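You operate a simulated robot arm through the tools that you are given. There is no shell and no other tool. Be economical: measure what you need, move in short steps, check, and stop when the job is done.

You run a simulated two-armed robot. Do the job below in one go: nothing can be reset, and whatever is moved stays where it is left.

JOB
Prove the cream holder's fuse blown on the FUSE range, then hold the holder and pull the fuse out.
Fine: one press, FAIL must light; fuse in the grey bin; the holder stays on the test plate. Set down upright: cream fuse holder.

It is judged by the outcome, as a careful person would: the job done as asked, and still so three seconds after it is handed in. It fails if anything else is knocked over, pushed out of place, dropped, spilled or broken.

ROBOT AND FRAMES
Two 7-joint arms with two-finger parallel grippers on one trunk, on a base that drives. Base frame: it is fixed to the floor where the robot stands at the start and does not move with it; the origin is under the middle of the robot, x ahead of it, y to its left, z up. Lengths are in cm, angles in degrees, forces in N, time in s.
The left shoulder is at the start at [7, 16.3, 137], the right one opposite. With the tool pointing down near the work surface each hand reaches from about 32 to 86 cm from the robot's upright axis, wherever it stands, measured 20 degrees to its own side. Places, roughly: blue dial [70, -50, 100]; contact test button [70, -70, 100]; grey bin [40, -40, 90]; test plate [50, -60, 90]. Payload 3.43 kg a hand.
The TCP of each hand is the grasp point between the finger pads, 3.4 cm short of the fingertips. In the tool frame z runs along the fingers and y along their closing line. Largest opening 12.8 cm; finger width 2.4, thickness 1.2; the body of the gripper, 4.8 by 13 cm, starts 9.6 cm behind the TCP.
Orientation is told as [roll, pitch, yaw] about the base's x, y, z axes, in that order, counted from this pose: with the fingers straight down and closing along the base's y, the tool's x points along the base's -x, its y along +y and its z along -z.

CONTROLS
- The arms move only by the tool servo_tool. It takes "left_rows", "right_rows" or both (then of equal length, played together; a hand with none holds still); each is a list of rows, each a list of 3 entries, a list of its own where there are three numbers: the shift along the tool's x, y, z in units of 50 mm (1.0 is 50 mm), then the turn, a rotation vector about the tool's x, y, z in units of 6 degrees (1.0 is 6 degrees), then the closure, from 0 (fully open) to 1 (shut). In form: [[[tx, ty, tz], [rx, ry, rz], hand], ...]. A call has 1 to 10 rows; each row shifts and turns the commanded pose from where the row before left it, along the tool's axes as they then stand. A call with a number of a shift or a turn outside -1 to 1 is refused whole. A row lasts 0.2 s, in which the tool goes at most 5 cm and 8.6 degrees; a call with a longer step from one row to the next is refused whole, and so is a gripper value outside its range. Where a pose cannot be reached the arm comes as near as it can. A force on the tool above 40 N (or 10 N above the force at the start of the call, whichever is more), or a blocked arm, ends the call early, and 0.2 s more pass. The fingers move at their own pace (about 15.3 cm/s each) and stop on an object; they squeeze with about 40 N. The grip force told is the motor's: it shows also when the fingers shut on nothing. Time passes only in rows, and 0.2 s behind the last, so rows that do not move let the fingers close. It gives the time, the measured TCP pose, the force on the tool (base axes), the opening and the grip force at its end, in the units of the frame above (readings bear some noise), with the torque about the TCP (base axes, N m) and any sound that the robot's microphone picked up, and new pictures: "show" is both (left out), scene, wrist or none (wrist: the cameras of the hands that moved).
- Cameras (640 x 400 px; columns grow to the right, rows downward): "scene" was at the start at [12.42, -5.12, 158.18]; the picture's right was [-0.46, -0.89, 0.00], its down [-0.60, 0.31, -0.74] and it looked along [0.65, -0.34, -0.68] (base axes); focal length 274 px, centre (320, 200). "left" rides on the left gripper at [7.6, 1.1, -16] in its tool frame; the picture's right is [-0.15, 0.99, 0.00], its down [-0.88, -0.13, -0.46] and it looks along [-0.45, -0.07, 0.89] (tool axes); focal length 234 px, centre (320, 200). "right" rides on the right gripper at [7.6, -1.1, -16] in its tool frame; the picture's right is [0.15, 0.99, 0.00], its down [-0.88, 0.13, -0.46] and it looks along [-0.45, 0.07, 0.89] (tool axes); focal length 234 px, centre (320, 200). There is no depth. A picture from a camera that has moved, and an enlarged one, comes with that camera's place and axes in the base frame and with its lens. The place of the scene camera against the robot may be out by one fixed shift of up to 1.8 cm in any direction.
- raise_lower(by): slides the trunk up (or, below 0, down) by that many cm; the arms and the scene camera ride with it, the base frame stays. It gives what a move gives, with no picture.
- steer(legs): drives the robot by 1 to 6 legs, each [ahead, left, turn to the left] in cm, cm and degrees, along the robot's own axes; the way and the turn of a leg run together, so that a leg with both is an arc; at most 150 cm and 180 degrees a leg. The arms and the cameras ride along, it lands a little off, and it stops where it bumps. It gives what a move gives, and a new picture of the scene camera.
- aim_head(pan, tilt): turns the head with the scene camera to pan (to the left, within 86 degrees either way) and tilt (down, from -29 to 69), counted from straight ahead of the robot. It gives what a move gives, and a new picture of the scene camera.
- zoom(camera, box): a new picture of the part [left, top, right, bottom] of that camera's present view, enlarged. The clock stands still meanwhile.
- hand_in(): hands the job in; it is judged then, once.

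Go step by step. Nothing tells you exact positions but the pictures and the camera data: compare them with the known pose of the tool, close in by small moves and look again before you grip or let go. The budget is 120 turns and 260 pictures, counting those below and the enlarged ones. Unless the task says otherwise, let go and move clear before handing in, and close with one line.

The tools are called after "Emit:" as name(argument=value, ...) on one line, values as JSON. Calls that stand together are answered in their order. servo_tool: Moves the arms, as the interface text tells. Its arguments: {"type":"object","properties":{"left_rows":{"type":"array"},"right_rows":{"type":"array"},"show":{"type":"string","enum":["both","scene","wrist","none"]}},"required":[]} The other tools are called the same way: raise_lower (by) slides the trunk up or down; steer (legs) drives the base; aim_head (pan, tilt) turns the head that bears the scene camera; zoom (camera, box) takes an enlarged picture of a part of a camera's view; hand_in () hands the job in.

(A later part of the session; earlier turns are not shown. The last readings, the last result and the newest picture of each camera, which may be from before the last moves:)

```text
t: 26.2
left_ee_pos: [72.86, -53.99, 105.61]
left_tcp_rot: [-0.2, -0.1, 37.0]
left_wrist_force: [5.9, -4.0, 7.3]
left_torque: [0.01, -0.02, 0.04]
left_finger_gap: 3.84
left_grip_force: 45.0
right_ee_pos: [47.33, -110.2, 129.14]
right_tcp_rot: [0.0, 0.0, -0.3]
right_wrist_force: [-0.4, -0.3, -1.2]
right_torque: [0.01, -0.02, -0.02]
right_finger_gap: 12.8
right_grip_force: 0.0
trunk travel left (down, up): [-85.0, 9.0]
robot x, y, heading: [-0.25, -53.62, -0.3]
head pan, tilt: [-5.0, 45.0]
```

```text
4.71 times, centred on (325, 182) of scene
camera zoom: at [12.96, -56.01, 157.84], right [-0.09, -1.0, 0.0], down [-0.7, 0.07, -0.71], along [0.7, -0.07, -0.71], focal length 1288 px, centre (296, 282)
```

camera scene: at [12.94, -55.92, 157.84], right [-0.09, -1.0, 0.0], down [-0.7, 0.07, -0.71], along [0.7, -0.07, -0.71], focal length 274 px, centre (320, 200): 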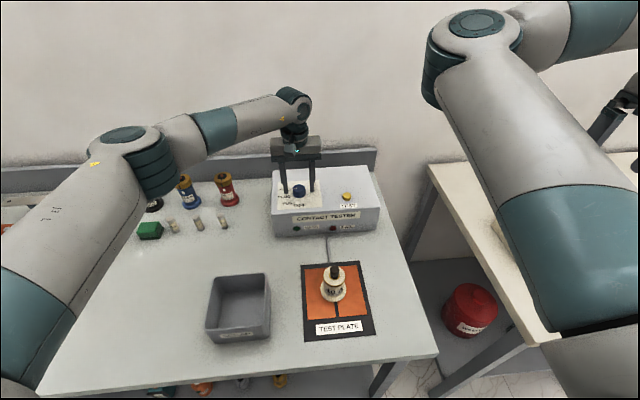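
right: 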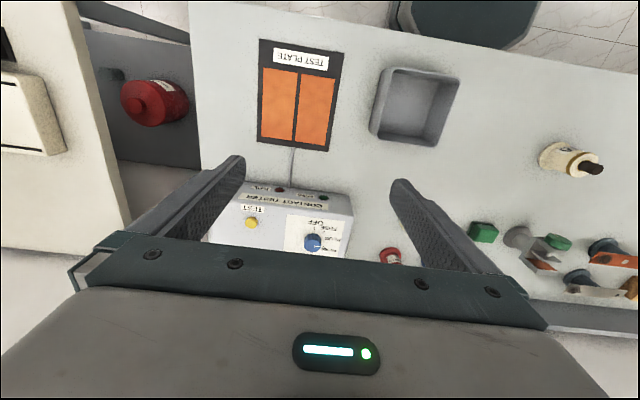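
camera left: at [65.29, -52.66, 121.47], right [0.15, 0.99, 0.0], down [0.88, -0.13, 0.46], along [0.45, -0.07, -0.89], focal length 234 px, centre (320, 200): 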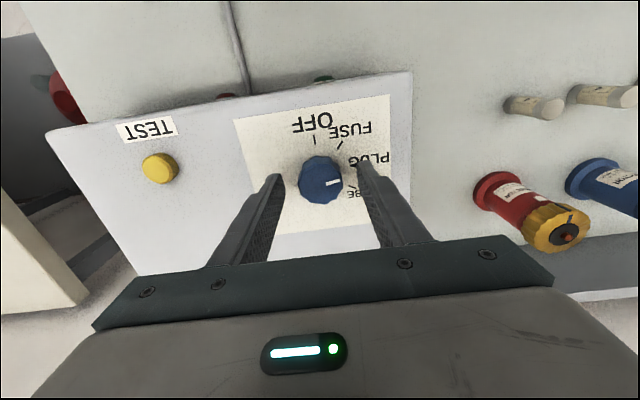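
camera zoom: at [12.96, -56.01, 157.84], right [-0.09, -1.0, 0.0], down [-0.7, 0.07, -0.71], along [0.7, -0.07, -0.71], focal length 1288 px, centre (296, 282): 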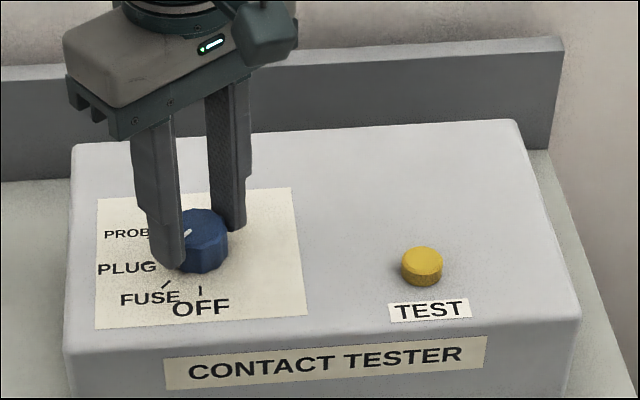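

The knob turned with the hand. I'll release, rise and check the pointer.

Emit:
servo_tool(left_rows=[[[0, 0, 0], [0, 0, 0], 0.7], [[0, 0, 0], [0, 0, 0], 0.5], [[0, 0, 0], [0, 0, 0], 0.4], [[0, 0, -0.5], [0, 0, 0], 0.4], [[0, 0, -0.8], [0, 0, 0], 0.4], [[0, 0, -0.6], [0, 0, 0], 0.4]], show="none")

Emit:
zoom(camera="left", box=[200, 80, 400, 240])

Emit:
zoom(camera="scene", box=[260, 140, 390, 225])

```text
t: 27.6
left_ee_pos: [72.82, -54.1, 115.04]
left_tcp_rot: [-0.1, 0.0, 36.9]
left_wrist_force: [-1.1, 0.4, 0.0]
left_torque: [0.01, -0.02, 0.02]
left_finger_gap: 7.66
left_grip_force: 0.1
right_ee_pos: [47.23, -110.06, 129.2]
right_tcp_rot: [-0.1, 0.0, -0.2]
right_wrist_force: [0.1, -0.2, -0.2]
right_torque: [0.04, 0.01, -0.02]
right_finger_gap: 12.77
right_grip_force: 0.1
trunk travel left (down, up): [-85.0, 9.0]
robot x, y, heading: [0.24, -53.77, -0.5]
head pan, tilt: [-5.0, 45.0]
```

```text
2.50 times, centred on (300, 160) of left
camera zoom: at [66.18, -57.51, 130.93], right [-0.48, 0.88, 0.0], down [0.78, 0.43, 0.46], along [0.4, 0.22, -0.89], focal length 585 px, centre (370, 300)
```

zoom: 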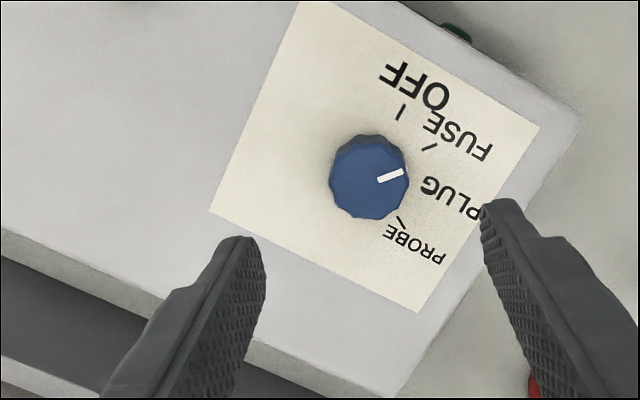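

```text
4.71 times, centred on (325, 182) of scene
camera zoom: at [12.89, -55.94, 157.83], right [-0.09, -1.0, 0.0], down [-0.7, 0.07, -0.71], along [0.7, -0.07, -0.71], focal length 1288 px, centre (296, 282)
```

zoom: 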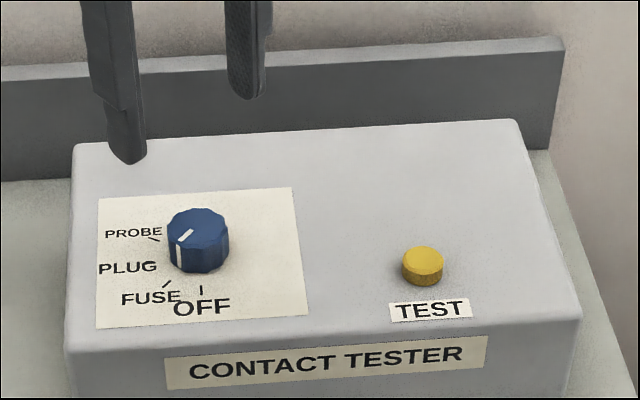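

The dial now reads FUSE. I'll turn the wrist back, close the fingers and move above the TEST button at about (69.8,-67.5).

Emit:
servo_tool(left_rows=[[[0, 0, 0], [0, 0, 0.9], 0.7], [[0, 0, 0], [0, 0, 0.9], 1], [[0, 0, 0], [0, 0, 0.9], 1], [[0, 0, 0], [0, 0, 0.9], 1], [[0, 0, 0], [0, 0, 0.9], 1], [[0, 0, 0], [0, 0, 0.9], 1], [[0, 0, 0], [0, 0, 0.8], 1]], show="none")

Emit:
servo_tool(left_rows=[[[0.12, -0.67, 0], [0, 0, 0], 1], [[0.12, -0.67, 0], [0, 0, 0], 1], [[0.18, -0.67, 0], [0, 0, 0], 1], [[0.18, -0.67, 0], [0, 0, 0], 1], [[0, 0, 0], [0, 0, 0], 1]])

Emit:
zoom(camera="left", box=[240, 100, 400, 240])

```text
t: 29.2
left_ee_pos: [72.94, -54.03, 114.97]
left_tcp_rot: [-0.1, 0.0, -0.3]
left_wrist_force: [-0.5, -1.4, 0.1]
left_torque: [0.0, 0.01, -0.01]
left_finger_gap: 0.01
left_grip_force: 32.9
right_ee_pos: [47.25, -110.02, 129.31]
right_tcp_rot: [-0.2, 0.0, -0.3]
right_wrist_force: [-0.3, 0.1, -0.5]
right_torque: [0.01, 0.0, -0.01]
right_finger_gap: 12.77
right_grip_force: 0.1
trunk travel left (down, up): [-85.0, 9.0]
robot x, y, heading: [-0.19, -53.69, -0.3]
head pan, tilt: [-5.0, 45.0]
```

```text
t: 30.4
left_ee_pos: [69.87, -67.3, 115.16]
left_tcp_rot: [-0.2, 0.0, -0.2]
left_wrist_force: [-0.2, 0.6, -0.3]
left_torque: [-0.02, 0.0, 0.02]
left_finger_gap: 0.0
left_grip_force: 33.5
right_ee_pos: [47.24, -109.95, 129.35]
right_tcp_rot: [-0.1, 0.0, -0.3]
right_wrist_force: [0.5, -0.5, -0.3]
right_torque: [-0.03, 0.0, 0.01]
right_finger_gap: 12.81
right_grip_force: 0.1
trunk travel left (down, up): [-85.0, 9.0]
robot x, y, heading: [-0.27, -53.78, -0.3]
head pan, tilt: [-5.0, 45.0]
camera scene: at [12.97, -55.86, 157.83], right [-0.09, -1.0, 0.0], down [-0.7, 0.07, -0.71], along [0.7, -0.07, -0.71], focal length 274 px, centre (320, 200)
camera left: at [62.28, -65.94, 130.99], right [0.15, 0.99, 0.0], down [0.88, -0.13, 0.46], along [0.45, -0.07, -0.89], focal length 234 px, centre (320, 200)
```

scene: 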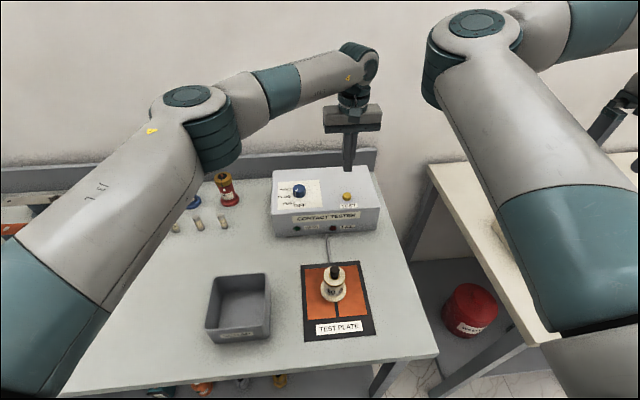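
left: 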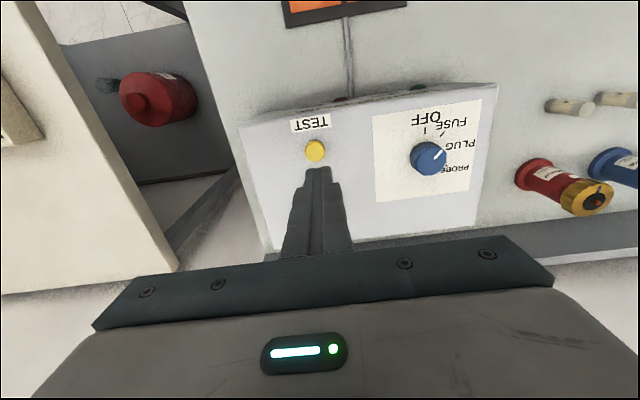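

```text
2.86 times, centred on (320, 170) of left
camera zoom: at [62.28, -65.94, 130.99], right [0.15, 0.99, 0.0], down [0.88, -0.13, 0.46], along [0.45, -0.07, -0.89], focal length 669 px, centre (320, 286)
```

zoom: 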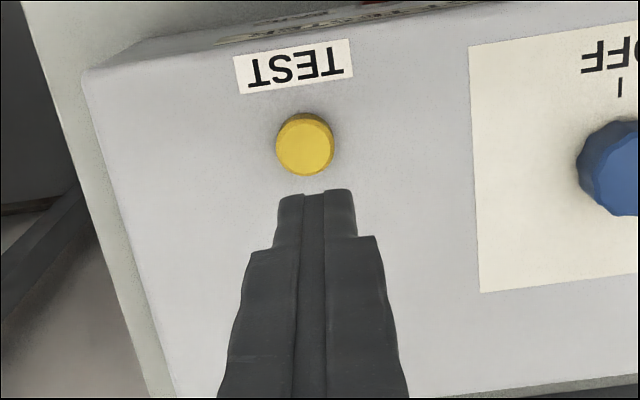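

The button is at about (69.8,-67.75). I'll lower to just above it.

Emit:
servo_tool(left_rows=[[[0.01, -0.08, 0.5], [0, 0, 0], 1], [[0, 0, 0.6], [0, 0, 0], 1], [[0, 0, 0.46], [0, 0, 0], 1], [[0, 0, 0], [0, 0, 0], 1]], show="none")

Emit:
zoom(camera="left", box=[240, 100, 400, 240])

Emit:
zoom(camera="scene", box=[260, 140, 390, 245])

```text
t: 31.4
left_ee_pos: [69.74, -67.73, 107.29]
left_tcp_rot: [0.0, 0.0, -0.4]
left_wrist_force: [0.5, -1.3, 1.4]
left_torque: [-0.02, 0.02, 0.01]
left_finger_gap: 0.0
left_grip_force: 32.8
right_ee_pos: [47.14, -110.08, 129.23]
right_tcp_rot: [0.0, 0.0, -0.3]
right_wrist_force: [-0.5, 0.3, 0.0]
right_torque: [0.02, 0.01, -0.02]
right_finger_gap: 12.81
right_grip_force: 0.1
trunk travel left (down, up): [-85.0, 9.0]
robot x, y, heading: [-0.04, -53.42, -0.4]
head pan, tilt: [-5.0, 45.0]
```

```text
2.86 times, centred on (320, 170) of left
camera zoom: at [62.18, -66.45, 123.15], right [0.15, 0.99, 0.0], down [0.88, -0.13, 0.46], along [0.45, -0.07, -0.89], focal length 669 px, centre (320, 286)
```

zoom: 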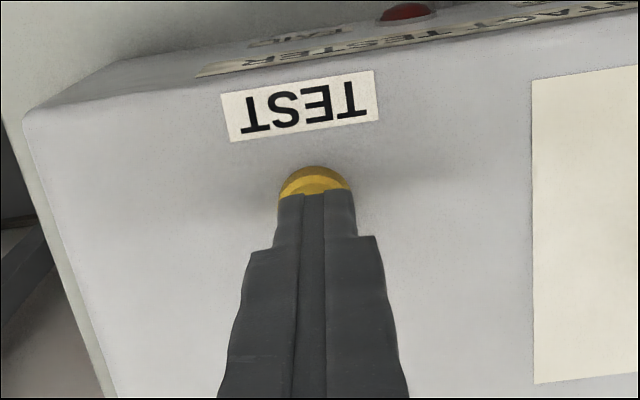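

```text
3.81 times, centred on (325, 192) of scene
camera zoom: at [12.91, -55.98, 157.84], right [-0.09, -1.0, 0.0], down [-0.7, 0.07, -0.71], along [0.7, -0.07, -0.71], focal length 1043 px, centre (301, 229)
```

zoom: 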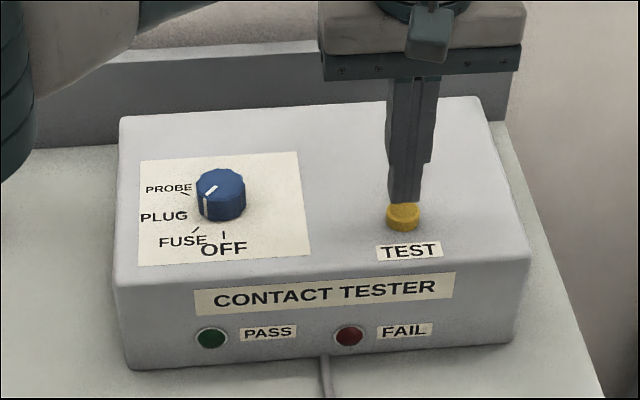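

Aligned over the button. Pressing slowly, a single time.

Emit:
servo_tool(left_rows=[[[0, 0, 0.05], [0, 0, 0], 1], [[0, 0, 0.05], [0, 0, 0], 1], [[0, 0, 0.05], [0, 0, 0], 1], [[0, 0, 0.05], [0, 0, 0], 1], [[0, 0, 0.04], [0, 0, 0], 1], [[0, 0, 0.04], [0, 0, 0], 1], [[0, 0, 0.04], [0, 0, 0], 1], [[0, 0, 0], [0, 0, 0], 1]], show="none")

Emit:
zoom(camera="scene", box=[260, 140, 390, 245])

```text
t: 33.2
left_ee_pos: [69.78, -67.82, 105.72]
left_tcp_rot: [-0.1, 0.0, -0.2]
left_wrist_force: [1.0, -0.3, 0.4]
left_torque: [-0.01, 0.0, 0.03]
left_finger_gap: 0.0
left_grip_force: 32.9
right_ee_pos: [47.2, -110.04, 129.32]
right_tcp_rot: [-0.1, 0.0, -0.3]
right_wrist_force: [-0.1, -0.1, -0.8]
right_torque: [-0.02, 0.0, 0.0]
right_finger_gap: 12.76
right_grip_force: 0.0
trunk travel left (down, up): [-85.0, 9.0]
robot x, y, heading: [-0.5, -53.86, -0.4]
head pan, tilt: [-5.0, 45.0]
```

```text
3.81 times, centred on (325, 192) of scene
camera zoom: at [12.94, -55.93, 157.84], right [-0.09, -1.0, 0.0], down [-0.7, 0.07, -0.71], along [0.7, -0.07, -0.71], focal length 1043 px, centre (301, 229)
```

zoom: 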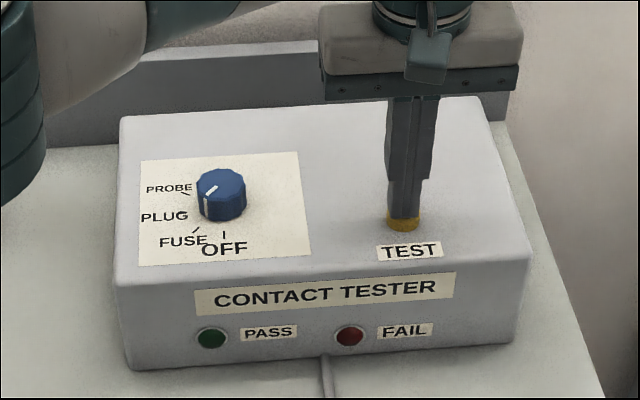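

Still no contact at tip height 102.3, so I'll continue down.

Emit:
servo_tool(left_rows=[[[0, 0, 0.03], [0, 0, 0], 1], [[0, 0, 0.03], [0, 0, 0], 1], [[0, 0, 0.03], [0, 0, 0], 1], [[0, 0, 0.03], [0, 0, 0], 1], [[0, 0, 0], [0, 0, 0], 1]], show="none")

Emit:
zoom(camera="scene", box=[260, 140, 390, 245])

```text
t: 34.4
left_ee_pos: [69.78, -67.65, 104.98]
left_tcp_rot: [-0.1, 0.0, -0.3]
left_wrist_force: [0.7, 0.3, 3.8]
left_torque: [0.02, -0.02, 0.02]
left_finger_gap: 0.0
left_grip_force: 33.3
right_ee_pos: [47.34, -110.02, 129.27]
right_tcp_rot: [0.0, -0.1, -0.3]
right_wrist_force: [0.5, -0.3, -0.5]
right_torque: [-0.01, 0.04, 0.01]
right_finger_gap: 12.8
right_grip_force: 0.0
trunk travel left (down, up): [-85.0, 9.0]
robot x, y, heading: [-0.09, -53.85, -0.1]
head pan, tilt: [-5.0, 45.0]
heard: click
```

```text
3.81 times, centred on (325, 192) of scene
camera zoom: at [12.91, -55.91, 157.84], right [-0.09, -1.0, 0.0], down [-0.7, 0.07, -0.71], along [0.7, -0.07, -0.71], focal length 1043 px, centre (301, 229)
```

zoom: 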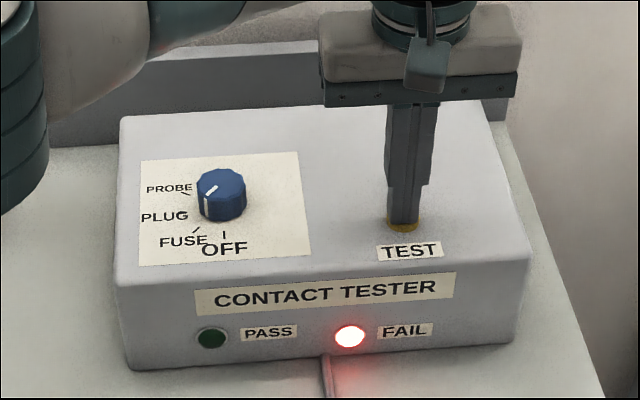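

FAIL lit with a single click. I'll retract straight up, then back the base off a little for working room.

Emit:
servo_tool(left_rows=[[[0, 0, -0.3], [0, 0, 0], 1], [[0, 0, -0.8], [0, 0, 0], 1], [[0, 0, -0.9], [0, 0, 0], 1], [[0, 0, -0.9], [0, 0, 0], 1], [[0, 0, -0.9], [0, 0, 0], 1], [[0, 0, -0.3], [0, 0, 0], 1]], show="none")

Emit:
steer(legs=[[-12, 0, 0]])

```text
t: 35.8
left_ee_pos: [69.73, -67.61, 125.63]
left_tcp_rot: [-0.1, 0.0, -0.2]
left_wrist_force: [0.3, 0.1, -0.1]
left_torque: [-0.01, 0.03, -0.01]
left_finger_gap: 0.0
left_grip_force: 33.3
right_ee_pos: [47.24, -110.12, 129.18]
right_tcp_rot: [-0.1, 0.1, -0.3]
right_wrist_force: [-0.3, -0.1, -0.2]
right_torque: [-0.01, 0.02, -0.02]
right_finger_gap: 12.78
right_grip_force: 0.1
trunk travel left (down, up): [-85.0, 9.0]
robot x, y, heading: [-0.21, -53.93, -0.7]
head pan, tilt: [-5.0, 45.0]
```

```text
t: 37.0
left_ee_pos: [58.11, -67.64, 125.53]
left_tcp_rot: [-0.1, 0.0, -0.3]
left_wrist_force: [0.0, 0.3, 0.1]
left_torque: [0.0, 0.01, 0.02]
left_finger_gap: 0.0
left_grip_force: 33.0
right_ee_pos: [35.63, -110.08, 129.09]
right_tcp_rot: [0.0, 0.1, -0.3]
right_wrist_force: [0.5, 0.1, 0.3]
right_torque: [0.0, 0.04, 0.02]
right_finger_gap: 12.78
right_grip_force: 0.1
trunk travel left (down, up): [-85.0, 9.0]
robot x, y, heading: [-12.47, -53.82, -0.4]
head pan, tilt: [-5.0, 45.0]
camera scene: at [1.31, -55.86, 157.8], right [-0.09, -1.0, 0.0], down [-0.71, 0.07, -0.71], along [0.7, -0.07, -0.71], focal length 274 px, centre (320, 200)
```

scene: 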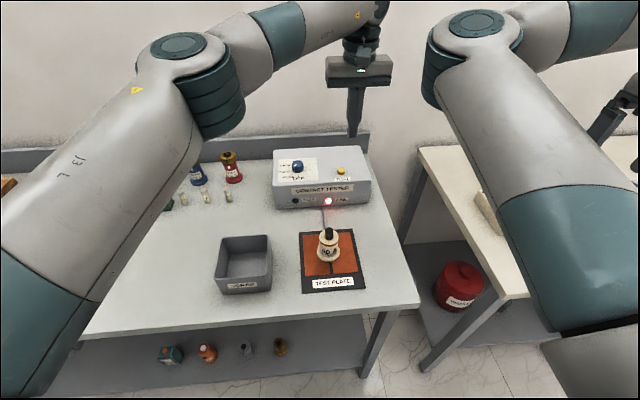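

I'll bring the left hand back over the near edge of the plate, then tilt it so the fingers point forward and down.

Emit:
servo_tool(left_rows=[[[0.75, 0.2, 0], [0, 0, 0], 0.8], [[0.8, 0.2, 0], [0, 0, 0], 0.5], [[0.8, 0.22, 0], [0, 0, 0], 0.3], [[0.8, 0.22, 0], [0, 0, 0], 0.2], [[0.8, 0.22, 0], [0, 0, 0], 0.2], [[0.75, 0.22, 0], [0, 0, 0], 0.2], [[0, 0, 0], [0, 0, 0], 0.2]], show="none")

Emit:
servo_tool(left_rows=[[[0, 0, 0], [0, -1, 0], 0.2], [[0, 0, 0], [0, -1, 0], 0.2], [[0, 0, 0], [0, -1, 0], 0.2], [[0, 0, 0], [0, -1, 0], 0.2], [[0, 0, 0], [0, -1, 0], 0.2], [[0, 0, 0], [0, -1, 0], 0.2], [[0, 0, 0], [0, -1, 0], 0.2], [[0, 0, 0], [0, -1, 0], 0.2], [[0, 0, 0], [0, -1, 0], 0.2], [[0, 0, 0], [0, -0.17, 0], 0.2]])

```text
t: 38.6
left_ee_pos: [34.32, -61.09, 125.46]
left_tcp_rot: [-0.1, 0.0, -0.3]
left_wrist_force: [-0.3, -0.3, -0.4]
left_torque: [0.0, 0.02, 0.02]
left_finger_gap: 10.23
left_grip_force: 0.0
right_ee_pos: [35.33, -110.02, 129.22]
right_tcp_rot: [-0.1, 0.1, -0.3]
right_wrist_force: [0.7, 0.0, 0.4]
right_torque: [-0.02, 0.03, -0.02]
right_finger_gap: 12.79
right_grip_force: 0.1
trunk travel left (down, up): [-85.0, 9.0]
robot x, y, heading: [-12.14, -53.83, -0.4]
head pan, tilt: [-5.0, 45.0]
```

```text
t: 40.8
left_ee_pos: [34.4, -61.14, 125.64]
left_tcp_rot: [-0.2, -55.1, -0.1]
left_wrist_force: [-0.2, 0.8, -0.2]
left_torque: [0.03, -0.02, 0.02]
left_finger_gap: 10.23
left_grip_force: 0.1
right_ee_pos: [35.25, -109.96, 129.26]
right_tcp_rot: [-0.1, 0.0, -0.3]
right_wrist_force: [-0.3, -0.4, -0.5]
right_torque: [-0.01, 0.0, -0.02]
right_finger_gap: 12.81
right_grip_force: 0.0
trunk travel left (down, up): [-85.0, 9.0]
robot x, y, heading: [-11.98, -53.82, -0.3]
head pan, tilt: [-5.0, 45.0]
camera scene: at [1.04, -55.84, 157.84], right [-0.09, -1.0, 0.0], down [-0.7, 0.07, -0.71], along [0.7, -0.07, -0.71], focal length 274 px, centre (320, 200)
camera left: at [16.95, -59.82, 128.38], right [0.09, 0.99, 0.12], down [0.13, -0.13, 0.98], along [0.99, -0.07, -0.14], focal length 234 px, centre (320, 200)
```

scene: 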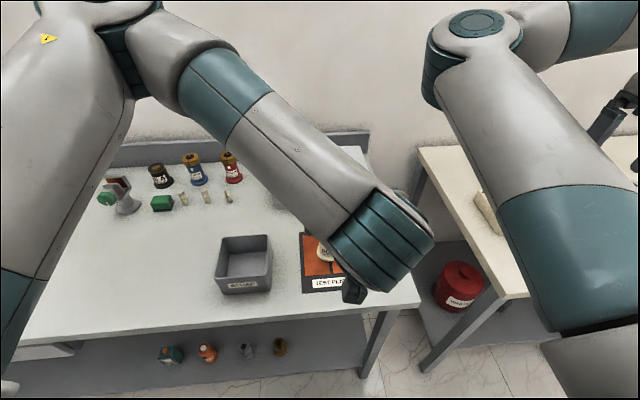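
left: 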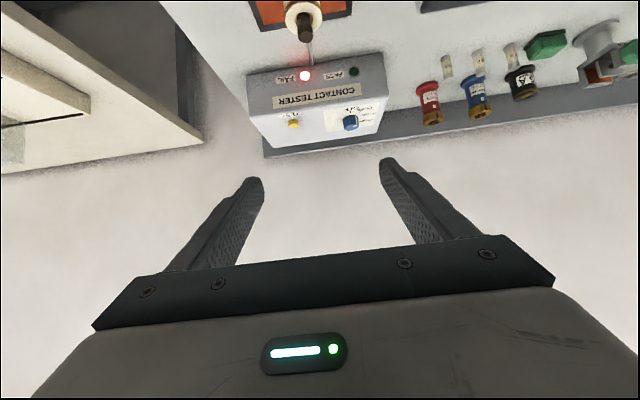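

The pose is reachable. I'll add -30° of yaw so the left arm stays off to the left, then lower to the pre-grip pose.

Emit:
servo_tool(left_rows=[[[0, 0, 0], [0.815, 0, 0.574], 0.2], [[0, 0, 0], [0.815, 0, 0.574], 0.2], [[0, 0, 0], [0.815, 0, 0.574], 0.2], [[0, 0, 0], [0.815, 0, 0.574], 0.2], [[0, 0, 0], [0.815, 0, 0.574], 0.2], [[0.6, 0.19, 0.37], [0, 0, 0], 0.2], [[0.6, 0.19, 0.37], [0, 0, 0], 0.2], [[0.6, 0.19, 0.37], [0, 0, 0], 0.2], [[0.6, 0.19, 0.37], [0, 0, 0], 0.2], [[0, 0, 0], [0, 0, 0], 0.2]])

```text
t: 43.0
left_ee_pos: [35.73, -57.89, 112.51]
left_tcp_rot: [0.2, -55.0, -30.4]
left_wrist_force: [1.0, -0.3, -0.2]
left_torque: [0.02, 0.0, -0.01]
left_finger_gap: 10.25
left_grip_force: 0.1
left hand out of reach, approached as far as the arm can: row 6, 9
right_ee_pos: [35.28, -109.9, 129.27]
right_tcp_rot: [0.0, 0.0, -0.4]
right_wrist_force: [-0.1, 0.0, 0.6]
right_torque: [0.0, -0.01, -0.01]
right_finger_gap: 12.81
right_grip_force: 0.1
trunk travel left (down, up): [-85.0, 9.0]
robot x, y, heading: [-12.05, -53.78, -0.6]
head pan, tilt: [-5.0, 45.0]
camera scene: at [1.01, -55.92, 157.84], right [-0.09, -1.0, 0.0], down [-0.7, 0.07, -0.71], along [0.7, -0.07, -0.71], focal length 274 px, centre (320, 200)
camera left: at [21.22, -48.15, 115.45], right [0.57, 0.81, 0.12], down [0.05, -0.18, 0.98], along [0.82, -0.55, -0.14], focal length 234 px, centre (320, 200)
```

scene: 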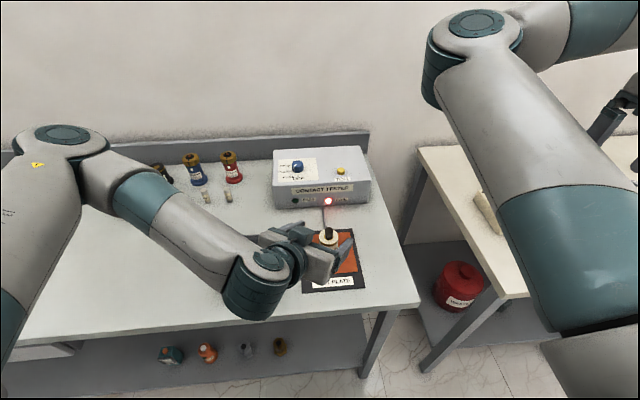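
left: 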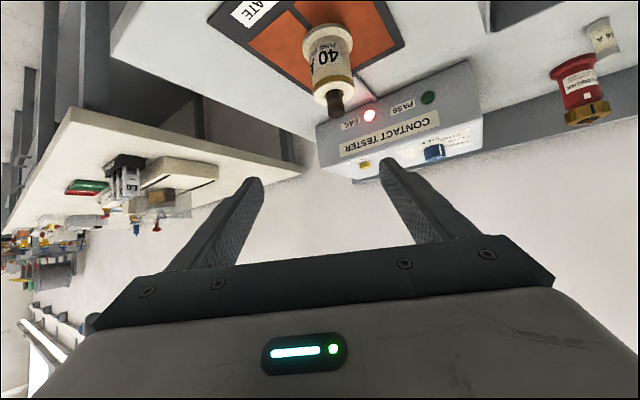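

The left arm is folded too tightly, so I'll back the base off by another 14 cm.

Emit:
steer(legs=[[-14, 0, 0]])

```text
t: 44.4
left_ee_pos: [22.1, -57.77, 112.46]
left_tcp_rot: [0.0, -55.0, -30.0]
left_wrist_force: [0.6, 0.7, -0.3]
left_torque: [0.01, -0.01, 0.01]
left_finger_gap: 10.23
left_grip_force: 0.0
right_ee_pos: [21.8, -109.83, 129.16]
right_tcp_rot: [-0.1, 0.1, -0.2]
right_wrist_force: [-0.6, -0.3, -0.2]
right_torque: [0.0, -0.01, 0.02]
right_finger_gap: 12.8
right_grip_force: 0.0
trunk travel left (down, up): [-85.0, 9.0]
robot x, y, heading: [-25.69, -53.81, -0.3]
head pan, tilt: [-5.0, 45.0]
camera scene: at [-12.5, -55.77, 157.81], right [-0.09, -1.0, 0.0], down [-0.71, 0.07, -0.71], along [0.7, -0.07, -0.71], focal length 274 px, centre (320, 200)
```

scene: 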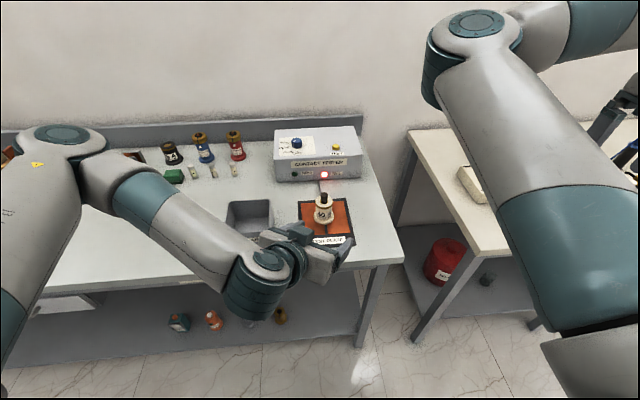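

Now forward and then down to the pre-grip pose.

Emit:
servo_tool(left_rows=[[[-0.32, 0.45, 0.45], [0, 0, 0], 0.2], [[-0.32, 0.45, 0.45], [0, 0, 0], 0.2], [[-0.32, 0.45, 0.45], [0, 0, 0], 0.2], [[-0.31, 0.46, 0.46], [0, 0, 0], 0.2], [[0.48, 0, 0.337], [0, 0, 0], 0.2], [[0.48, 0, 0.337], [0, 0, 0], 0.2], [[0.48, 0, 0.337], [0, 0, 0], 0.2], [[0, 0, 0], [0, 0, 0], 0.2]])

Emit:
zoom(camera="scene", box=[200, 140, 400, 300])

```text
t: 46.1
left_ee_pos: [35.94, -55.54, 107.63]
left_tcp_rot: [0.1, -54.9, -30.2]
left_wrist_force: [-0.5, -0.3, 0.1]
left_torque: [0.04, 0.01, 0.02]
left_finger_gap: 10.25
left_grip_force: 0.0
left hand out of reach, approached as far as the arm can: row 6, 7
right_ee_pos: [21.56, -109.82, 129.16]
right_tcp_rot: [-0.2, 0.0, -0.3]
right_wrist_force: [0.0, 0.1, -0.5]
right_torque: [-0.03, 0.0, -0.02]
right_finger_gap: 12.8
right_grip_force: 0.0
trunk travel left (down, up): [-85.0, 9.0]
robot x, y, heading: [-25.67, -53.5, -0.1]
head pan, tilt: [-5.0, 45.0]
camera scene: at [-12.73, -55.8, 157.83], right [-0.09, -1.0, 0.0], down [-0.7, 0.07, -0.71], along [0.7, -0.07, -0.71], focal length 274 px, centre (320, 200)
camera left: at [21.6, -45.75, 110.57], right [0.57, 0.81, 0.12], down [0.05, -0.18, 0.98], along [0.82, -0.55, -0.14], focal length 234 px, centre (320, 200)
```

scene: 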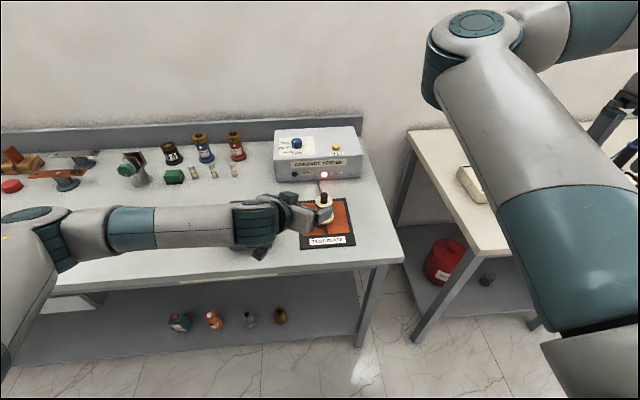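
left: 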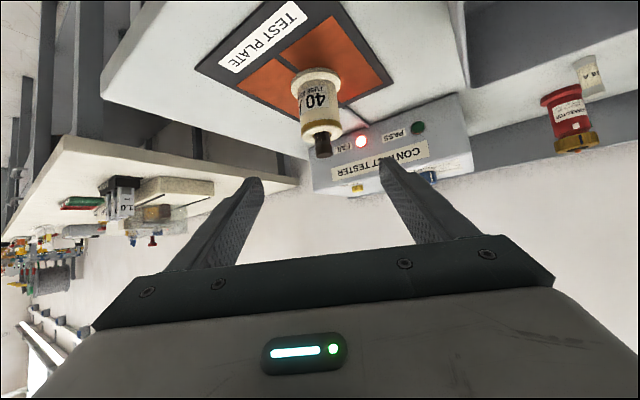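

```text
2.50 times, centred on (300, 220) of scene
camera zoom: at [-12.73, -55.8, 157.83], right [-0.09, -1.0, 0.0], down [-0.7, 0.07, -0.71], along [0.7, -0.07, -0.71], focal length 684 px, centre (370, 150)
```

zoom: 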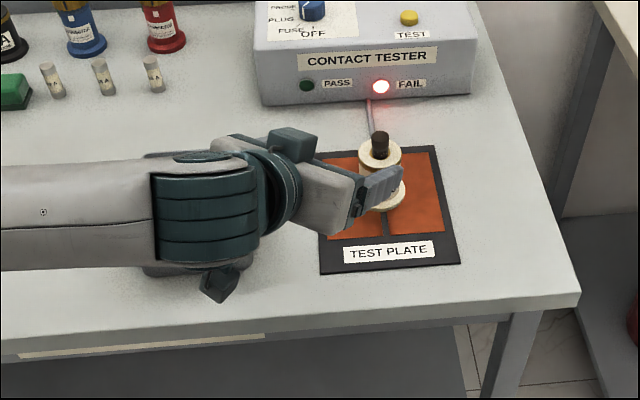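

The left wrist is at its low limit. I'll lift within the arm and lower the trunk to gain room.

Emit:
servo_tool(left_rows=[[[-0.546, 0, -0.383], [0, 0, 0], 0.2], [[-0.546, 0, -0.383], [0, 0, 0], 0.2], [[-0.546, 0, -0.383], [0, 0, 0], 0.2], [[0, 0, 0], [0, 0, 0], 0.2]], show="none")

Emit:
raise_lower(by=-14)

Emit:
servo_tool(left_rows=[[[0, 0, 0], [0, 0, 0], 0.2]])

```text
t: 47.1
left_ee_pos: [36.06, -55.61, 117.68]
left_tcp_rot: [0.0, -54.9, -30.0]
left_wrist_force: [0.0, -0.1, 0.3]
left_torque: [0.0, -0.01, -0.01]
left_finger_gap: 10.25
left_grip_force: 0.0
right_ee_pos: [21.59, -109.95, 129.29]
right_tcp_rot: [0.0, 0.0, -0.4]
right_wrist_force: [0.1, -0.4, 0.0]
right_torque: [0.0, -0.02, 0.02]
right_finger_gap: 12.81
right_grip_force: 0.0
trunk travel left (down, up): [-85.0, 9.0]
robot x, y, heading: [-25.89, -53.94, -0.4]
head pan, tilt: [-5.0, 45.0]
```

```text
t: 48.8
left_ee_pos: [36.11, -55.59, 103.63]
left_tcp_rot: [0.1, -55.1, -30.2]
left_wrist_force: [-0.2, 1.4, -0.3]
left_torque: [0.02, 0.0, 0.02]
left_finger_gap: 10.26
left_grip_force: 0.2
right_ee_pos: [21.53, -109.85, 115.11]
right_tcp_rot: [0.0, 0.1, -0.3]
right_wrist_force: [0.6, -0.1, -0.1]
right_torque: [0.02, -0.01, 0.0]
right_finger_gap: 12.83
right_grip_force: 0.0
trunk travel left (down, up): [-71.0, 23.0]
robot x, y, heading: [-25.86, -53.65, -0.3]
head pan, tilt: [-5.0, 45.0]
```

```text
t: 49.2
left_ee_pos: [35.99, -55.46, 103.64]
left_tcp_rot: [0.0, -55.0, -30.2]
left_wrist_force: [-0.4, -0.1, 0.7]
left_torque: [-0.05, 0.03, -0.01]
left_finger_gap: 10.25
left_grip_force: 0.1
right_ee_pos: [21.57, -109.81, 115.3]
right_tcp_rot: [-0.1, 0.0, -0.3]
right_wrist_force: [-0.8, 0.7, 0.7]
right_torque: [-0.03, 0.01, 0.03]
right_finger_gap: 12.81
right_grip_force: 0.1
trunk travel left (down, up): [-71.0, 23.0]
robot x, y, heading: [-25.69, -53.61, -0.4]
head pan, tilt: [-5.0, 45.0]
camera scene: at [-12.74, -55.76, 143.84], right [-0.09, -1.0, 0.0], down [-0.7, 0.07, -0.71], along [0.7, -0.07, -0.71], focal length 274 px, centre (320, 200)
camera left: at [21.63, -45.68, 106.54], right [0.57, 0.81, 0.12], down [0.05, -0.18, 0.98], along [0.82, -0.55, -0.14], focal length 234 px, centre (320, 200)
```

scene: 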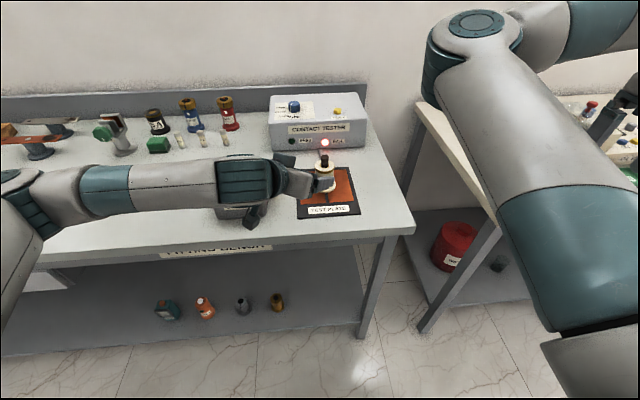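
left: 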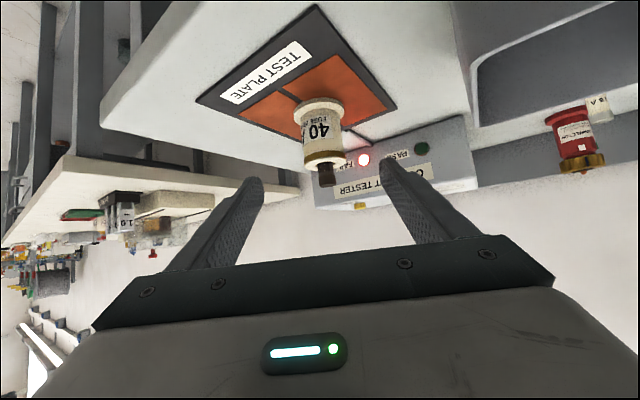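

The holder is centred between the fingers. I'll advance along the fingers part way and look.

Emit:
servo_tool(left_rows=[[[0, 0, 0.5], [0, 0, 0], 0.2], [[0, 0, 0.5], [0, 0, 0], 0.2], [[-0.02, 0.01, 0.5], [0, 0, 0], 0.2], [[-0.01, 0, 0.5], [0, 0, 0], 0.2], [[0, 0, 0], [0, 0, 0], 0.2]])

Emit:
zoom(camera="scene", box=[260, 120, 380, 220])

```text
t: 50.4
left_ee_pos: [43.39, -59.55, 98.21]
left_tcp_rot: [-0.1, -55.1, -30.2]
left_wrist_force: [0.6, 0.0, 1.1]
left_torque: [-0.01, 0.01, 0.02]
left_finger_gap: 10.25
left_grip_force: 0.0
right_ee_pos: [21.58, -109.81, 115.28]
right_tcp_rot: [-0.1, 0.0, -0.3]
right_wrist_force: [-0.2, 0.7, 0.3]
right_torque: [0.01, -0.02, -0.01]
right_finger_gap: 12.81
right_grip_force: 0.1
trunk travel left (down, up): [-71.0, 23.0]
robot x, y, heading: [-25.75, -53.43, -0.3]
head pan, tilt: [-5.0, 45.0]
camera scene: at [-12.81, -55.72, 143.84], right [-0.09, -1.0, 0.0], down [-0.7, 0.07, -0.71], along [0.7, -0.07, -0.71], focal length 274 px, centre (320, 200)
camera left: at [28.79, -49.78, 100.99], right [0.57, 0.81, 0.12], down [0.05, -0.18, 0.98], along [0.82, -0.55, -0.14], focal length 234 px, centre (320, 200)
```

scene: 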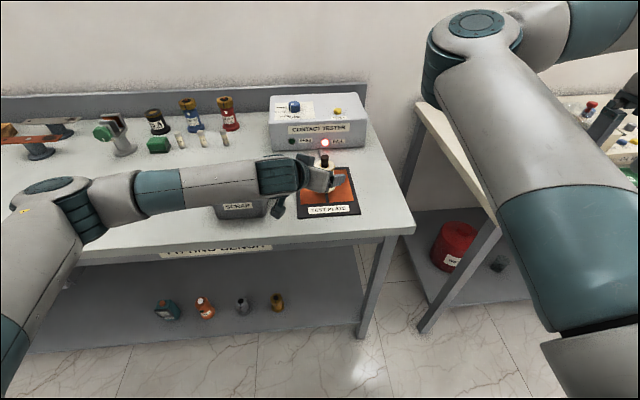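
left: 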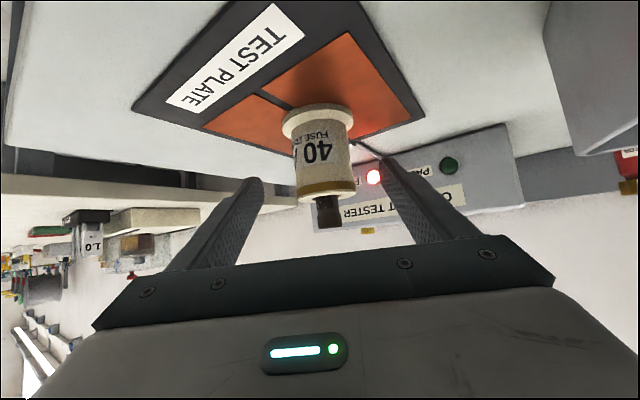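

```text
4.00 times, centred on (320, 170) of scene
camera zoom: at [-12.81, -55.72, 143.84], right [-0.09, -1.0, 0.0], down [-0.7, 0.07, -0.71], along [0.7, -0.07, -0.71], focal length 1095 px, centre (320, 320)
```

zoom: 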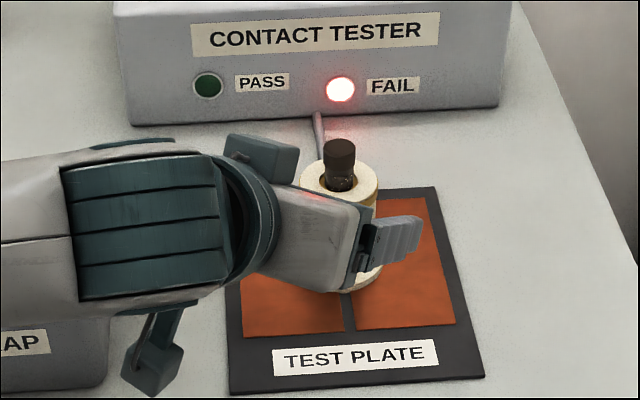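

Everything is aligned. I'll advance the last 4 cm and close gently.

Emit:
servo_tool(left_rows=[[[0, 0, 0.3], [0, 0, 0], 0.2], [[0, 0, 0.3], [0, 0, 0], 0.2], [[0.01, 0, 0.15], [0, 0, 0], 0.3], [[0, 0, 0], [0, 0, 0], 0.4]], show="wrist")

Emit:
zoom(camera="left", box=[220, 80, 420, 260])

```text
t: 51.4
left_ee_pos: [45.95, -61.21, 95.86]
left_tcp_rot: [0.1, -55.0, -30.2]
left_wrist_force: [-0.2, -0.5, 1.4]
left_torque: [-0.02, 0.0, -0.01]
left_finger_gap: 7.68
left_grip_force: 0.1
right_ee_pos: [21.59, -109.87, 115.24]
right_tcp_rot: [-0.1, 0.1, -0.3]
right_wrist_force: [0.6, -0.7, 0.4]
right_torque: [-0.02, 0.0, 0.01]
right_finger_gap: 12.8
right_grip_force: 0.0
trunk travel left (down, up): [-71.0, 23.0]
robot x, y, heading: [-26.09, -53.76, -0.6]
head pan, tilt: [-5.0, 45.0]
camera left: at [31.46, -51.3, 98.78], right [0.57, 0.81, 0.12], down [0.05, -0.18, 0.98], along [0.82, -0.55, -0.14], focal length 234 px, centre (320, 200)
```

left: 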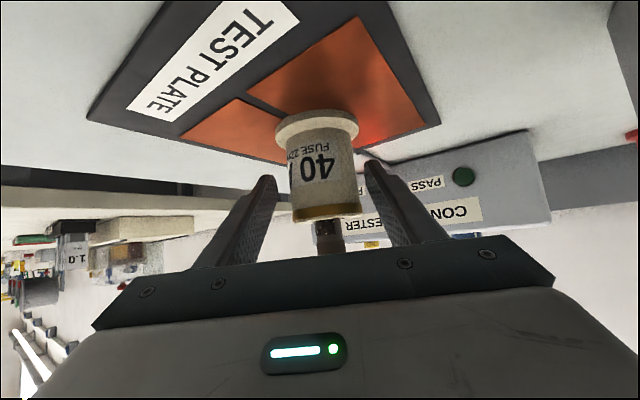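

```text
2.22 times, centred on (320, 170) of left
camera zoom: at [31.46, -51.3, 98.78], right [0.57, 0.81, 0.12], down [0.05, -0.18, 0.98], along [0.82, -0.55, -0.14], focal length 520 px, centre (320, 267)
```

zoom: 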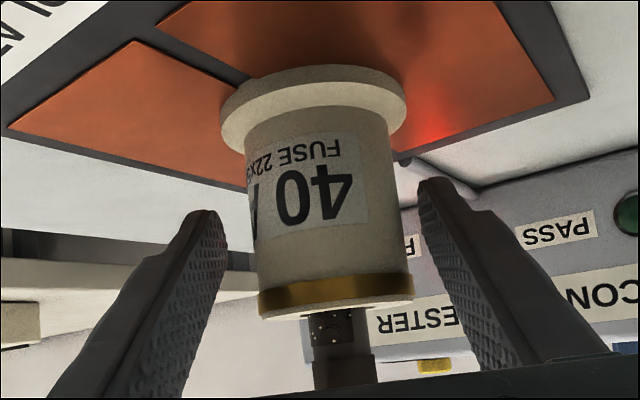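

Well centred. Closing on the body.

Emit:
servo_tool(left_rows=[[[0, 0, 0], [0, 0, 0], 0.5], [[0, 0, 0], [0, 0, 0], 0.55], [[0, 0, 0], [0, 0, 0], 0.6], [[0, 0, 0], [0, 0, 0], 0.8], [[0, 0, 0], [0, 0, 0], 0.8]], show="wrist")

Emit:
zoom(camera="scene", box=[260, 120, 380, 220])

```text
t: 52.6
left_ee_pos: [45.9, -61.13, 95.96]
left_tcp_rot: [0.2, -55.0, -30.1]
left_wrist_force: [0.3, 1.0, 1.0]
left_torque: [0.05, 0.0, 0.06]
left_finger_gap: 5.18
left_grip_force: 40.0
right_ee_pos: [21.52, -109.85, 115.19]
right_tcp_rot: [-0.1, 0.0, -0.3]
right_wrist_force: [-0.2, -0.6, -0.5]
right_torque: [0.0, -0.03, 0.03]
right_finger_gap: 12.8
right_grip_force: 0.1
trunk travel left (down, up): [-71.0, 23.0]
robot x, y, heading: [-25.93, -53.45, -0.4]
head pan, tilt: [-5.0, 45.0]
camera left: at [31.47, -51.29, 98.79], right [0.57, 0.81, 0.12], down [0.05, -0.18, 0.98], along [0.82, -0.55, -0.14], focal length 234 px, centre (320, 200)
```

left: 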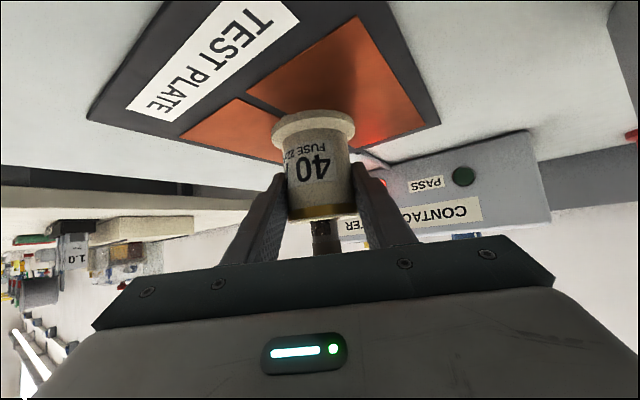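

```text
4.00 times, centred on (320, 170) of scene
camera zoom: at [-12.75, -55.75, 143.84], right [-0.09, -1.0, 0.0], down [-0.7, 0.07, -0.71], along [0.7, -0.07, -0.71], focal length 1095 px, centre (320, 320)
```

zoom: 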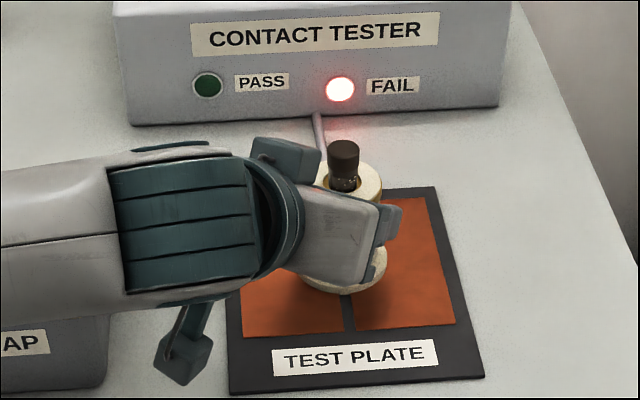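

The holder is held upright. Next I'll bring the right hand in, high, over the fuse.

Emit:
servo_tool(right_rows=[[[0, 0, -0.9], [0, 0, 0], 0.3], [[0, 0, -0.9], [0, 0, 0], 0.5], [[0, 0, -0.8], [0, 0, 0], 0.5], [[-0.407, 0.8, 0], [0, 0, 0], 0.5], [[-0.407, 0.8, 0], [0, 0, 0], 0.5], [[-0.407, 0.8, 0], [0, 0, 0], 0.5], [[-0.407, 0.8, 0], [0, 0, 0], 0.5], [[-0.407, 0.8, 0], [0, 0, 0], 0.5], [[-0.407, 0.8, 0], [0, 0, 0], 0.5]], show="none")

Emit:
servo_tool(right_rows=[[[0, 0, 0], [0, 0, -1], 0.5], [[0, 0, 0], [0, 0, -1], 0.5], [[0, 0, 0], [0, 0, -1], 0.5], [[0, 0, 0], [0, 0, -1], 0.5], [[0, 0, 0], [0, 0, -1], 0.5], [[0, 0, 0], [0, 0, -1], 0.5], [[0, 0, 0], [0, 0, -1], 0.5], [[0, 0, 0], [0, 0, -1], 0.5], [[0, 0, 0], [0, 0, -1], 0.5], [[0, 0, 0], [0, 0, -1], 0.5]])

```text
t: 54.6
left_ee_pos: [46.01, -61.16, 95.91]
left_tcp_rot: [0.0, -55.0, -30.2]
left_wrist_force: [0.7, -0.4, -0.4]
left_torque: [0.02, -0.02, -0.03]
left_finger_gap: 5.16
left_grip_force: 40.4
right_ee_pos: [32.94, -90.78, 128.18]
right_tcp_rot: [-0.2, -0.1, -0.3]
right_wrist_force: [-0.2, 0.1, -0.4]
right_torque: [0.0, 0.02, -0.04]
right_finger_gap: 6.39
right_grip_force: 0.0
right hand out of reach, approached as far as the arm can: row 8, 9
trunk travel left (down, up): [-71.0, 23.0]
robot x, y, heading: [-25.81, -53.78, -0.5]
head pan, tilt: [-5.0, 45.0]
```

```text
t: 56.8
left_ee_pos: [45.91, -60.98, 95.93]
left_tcp_rot: [0.1, -55.0, -30.2]
left_wrist_force: [0.2, 0.3, -1.0]
left_torque: [0.0, -0.01, -0.03]
left_finger_gap: 5.17
left_grip_force: 39.5
right_ee_pos: [32.92, -90.73, 128.01]
right_tcp_rot: [0.0, 0.2, 59.8]
right_wrist_force: [-1.1, 0.4, 0.5]
right_torque: [-0.02, 0.04, -0.03]
right_finger_gap: 6.39
right_grip_force: 0.0
trunk travel left (down, up): [-71.0, 23.0]
robot x, y, heading: [-25.98, -53.68, -0.5]
head pan, tilt: [-5.0, 45.0]
camera scene: at [-12.75, -55.76, 143.84], right [-0.09, -1.0, 0.0], down [-0.7, 0.07, -0.71], along [0.7, -0.07, -0.71], focal length 274 px, centre (320, 200)
camera right: at [30.02, -97.89, 144.16], right [-0.93, 0.37, 0.0], down [0.33, 0.83, 0.45], along [0.17, 0.42, -0.89], focal length 234 px, centre (320, 200)
```

scene: 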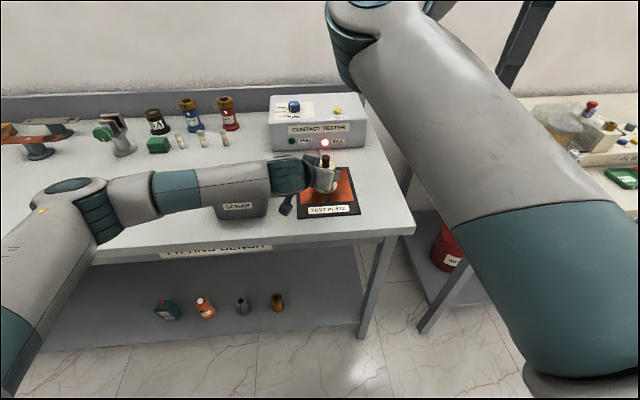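
right: 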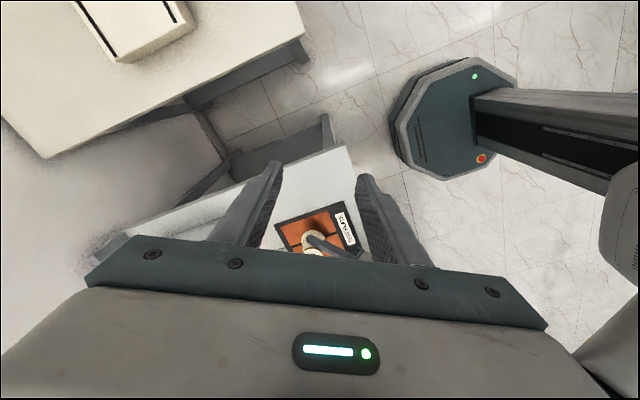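

The right arm seems to have hit a limit at that height, so I'll lower it and move in.

Emit:
servo_tool(right_rows=[[[-0.3, 0, 0.8], [0, 0, 0], 0.5], [[-0.5, 0, 0.7], [0, 0, 0], 0.5], [[-0.8, 0.1, 0.5], [0, 0, 0], 0.5], [[-0.9, 0.1, 0], [0, 0, 0], 0.5], [[-0.9, 0.1, 0], [0, 0, 0], 0.5], [[0, 0, 0], [0, 0, 0], 0.5]])

```text
t: 58.2
left_ee_pos: [46.04, -61.12, 95.86]
left_tcp_rot: [0.1, -55.0, -30.2]
left_wrist_force: [0.3, -1.1, 0.3]
left_torque: [0.05, -0.02, 0.02]
left_finger_gap: 5.2
left_grip_force: 40.1
right_ee_pos: [42.61, -85.93, 118.35]
right_tcp_rot: [0.0, 0.1, 59.7]
right_wrist_force: [0.2, -0.3, -0.9]
right_torque: [0.0, -0.01, -0.03]
right_finger_gap: 6.41
right_grip_force: 0.0
right hand out of reach, approached as far as the arm can: row 1, 2, 3, 4, 5
trunk travel left (down, up): [-71.0, 23.0]
robot x, y, heading: [-25.77, -53.48, -0.6]
head pan, tilt: [-5.0, 45.0]
camera scene: at [-12.76, -55.76, 143.83], right [-0.09, -1.0, 0.0], down [-0.7, 0.07, -0.71], along [0.7, -0.07, -0.71], focal length 274 px, centre (320, 200)
camera right: at [39.62, -92.99, 134.47], right [-0.93, 0.37, 0.0], down [0.33, 0.83, 0.45], along [0.17, 0.42, -0.89], focal length 234 px, centre (320, 200)
```

scene: 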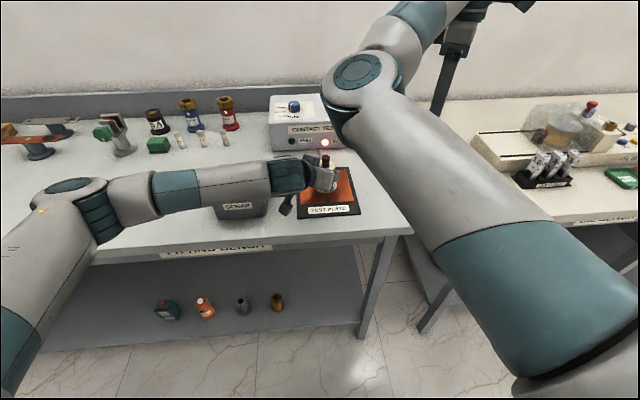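
right: 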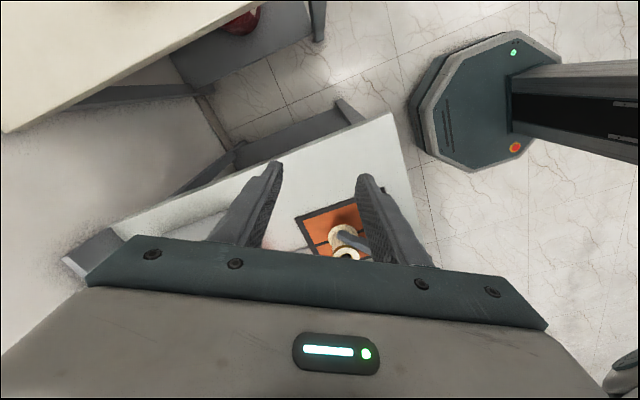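

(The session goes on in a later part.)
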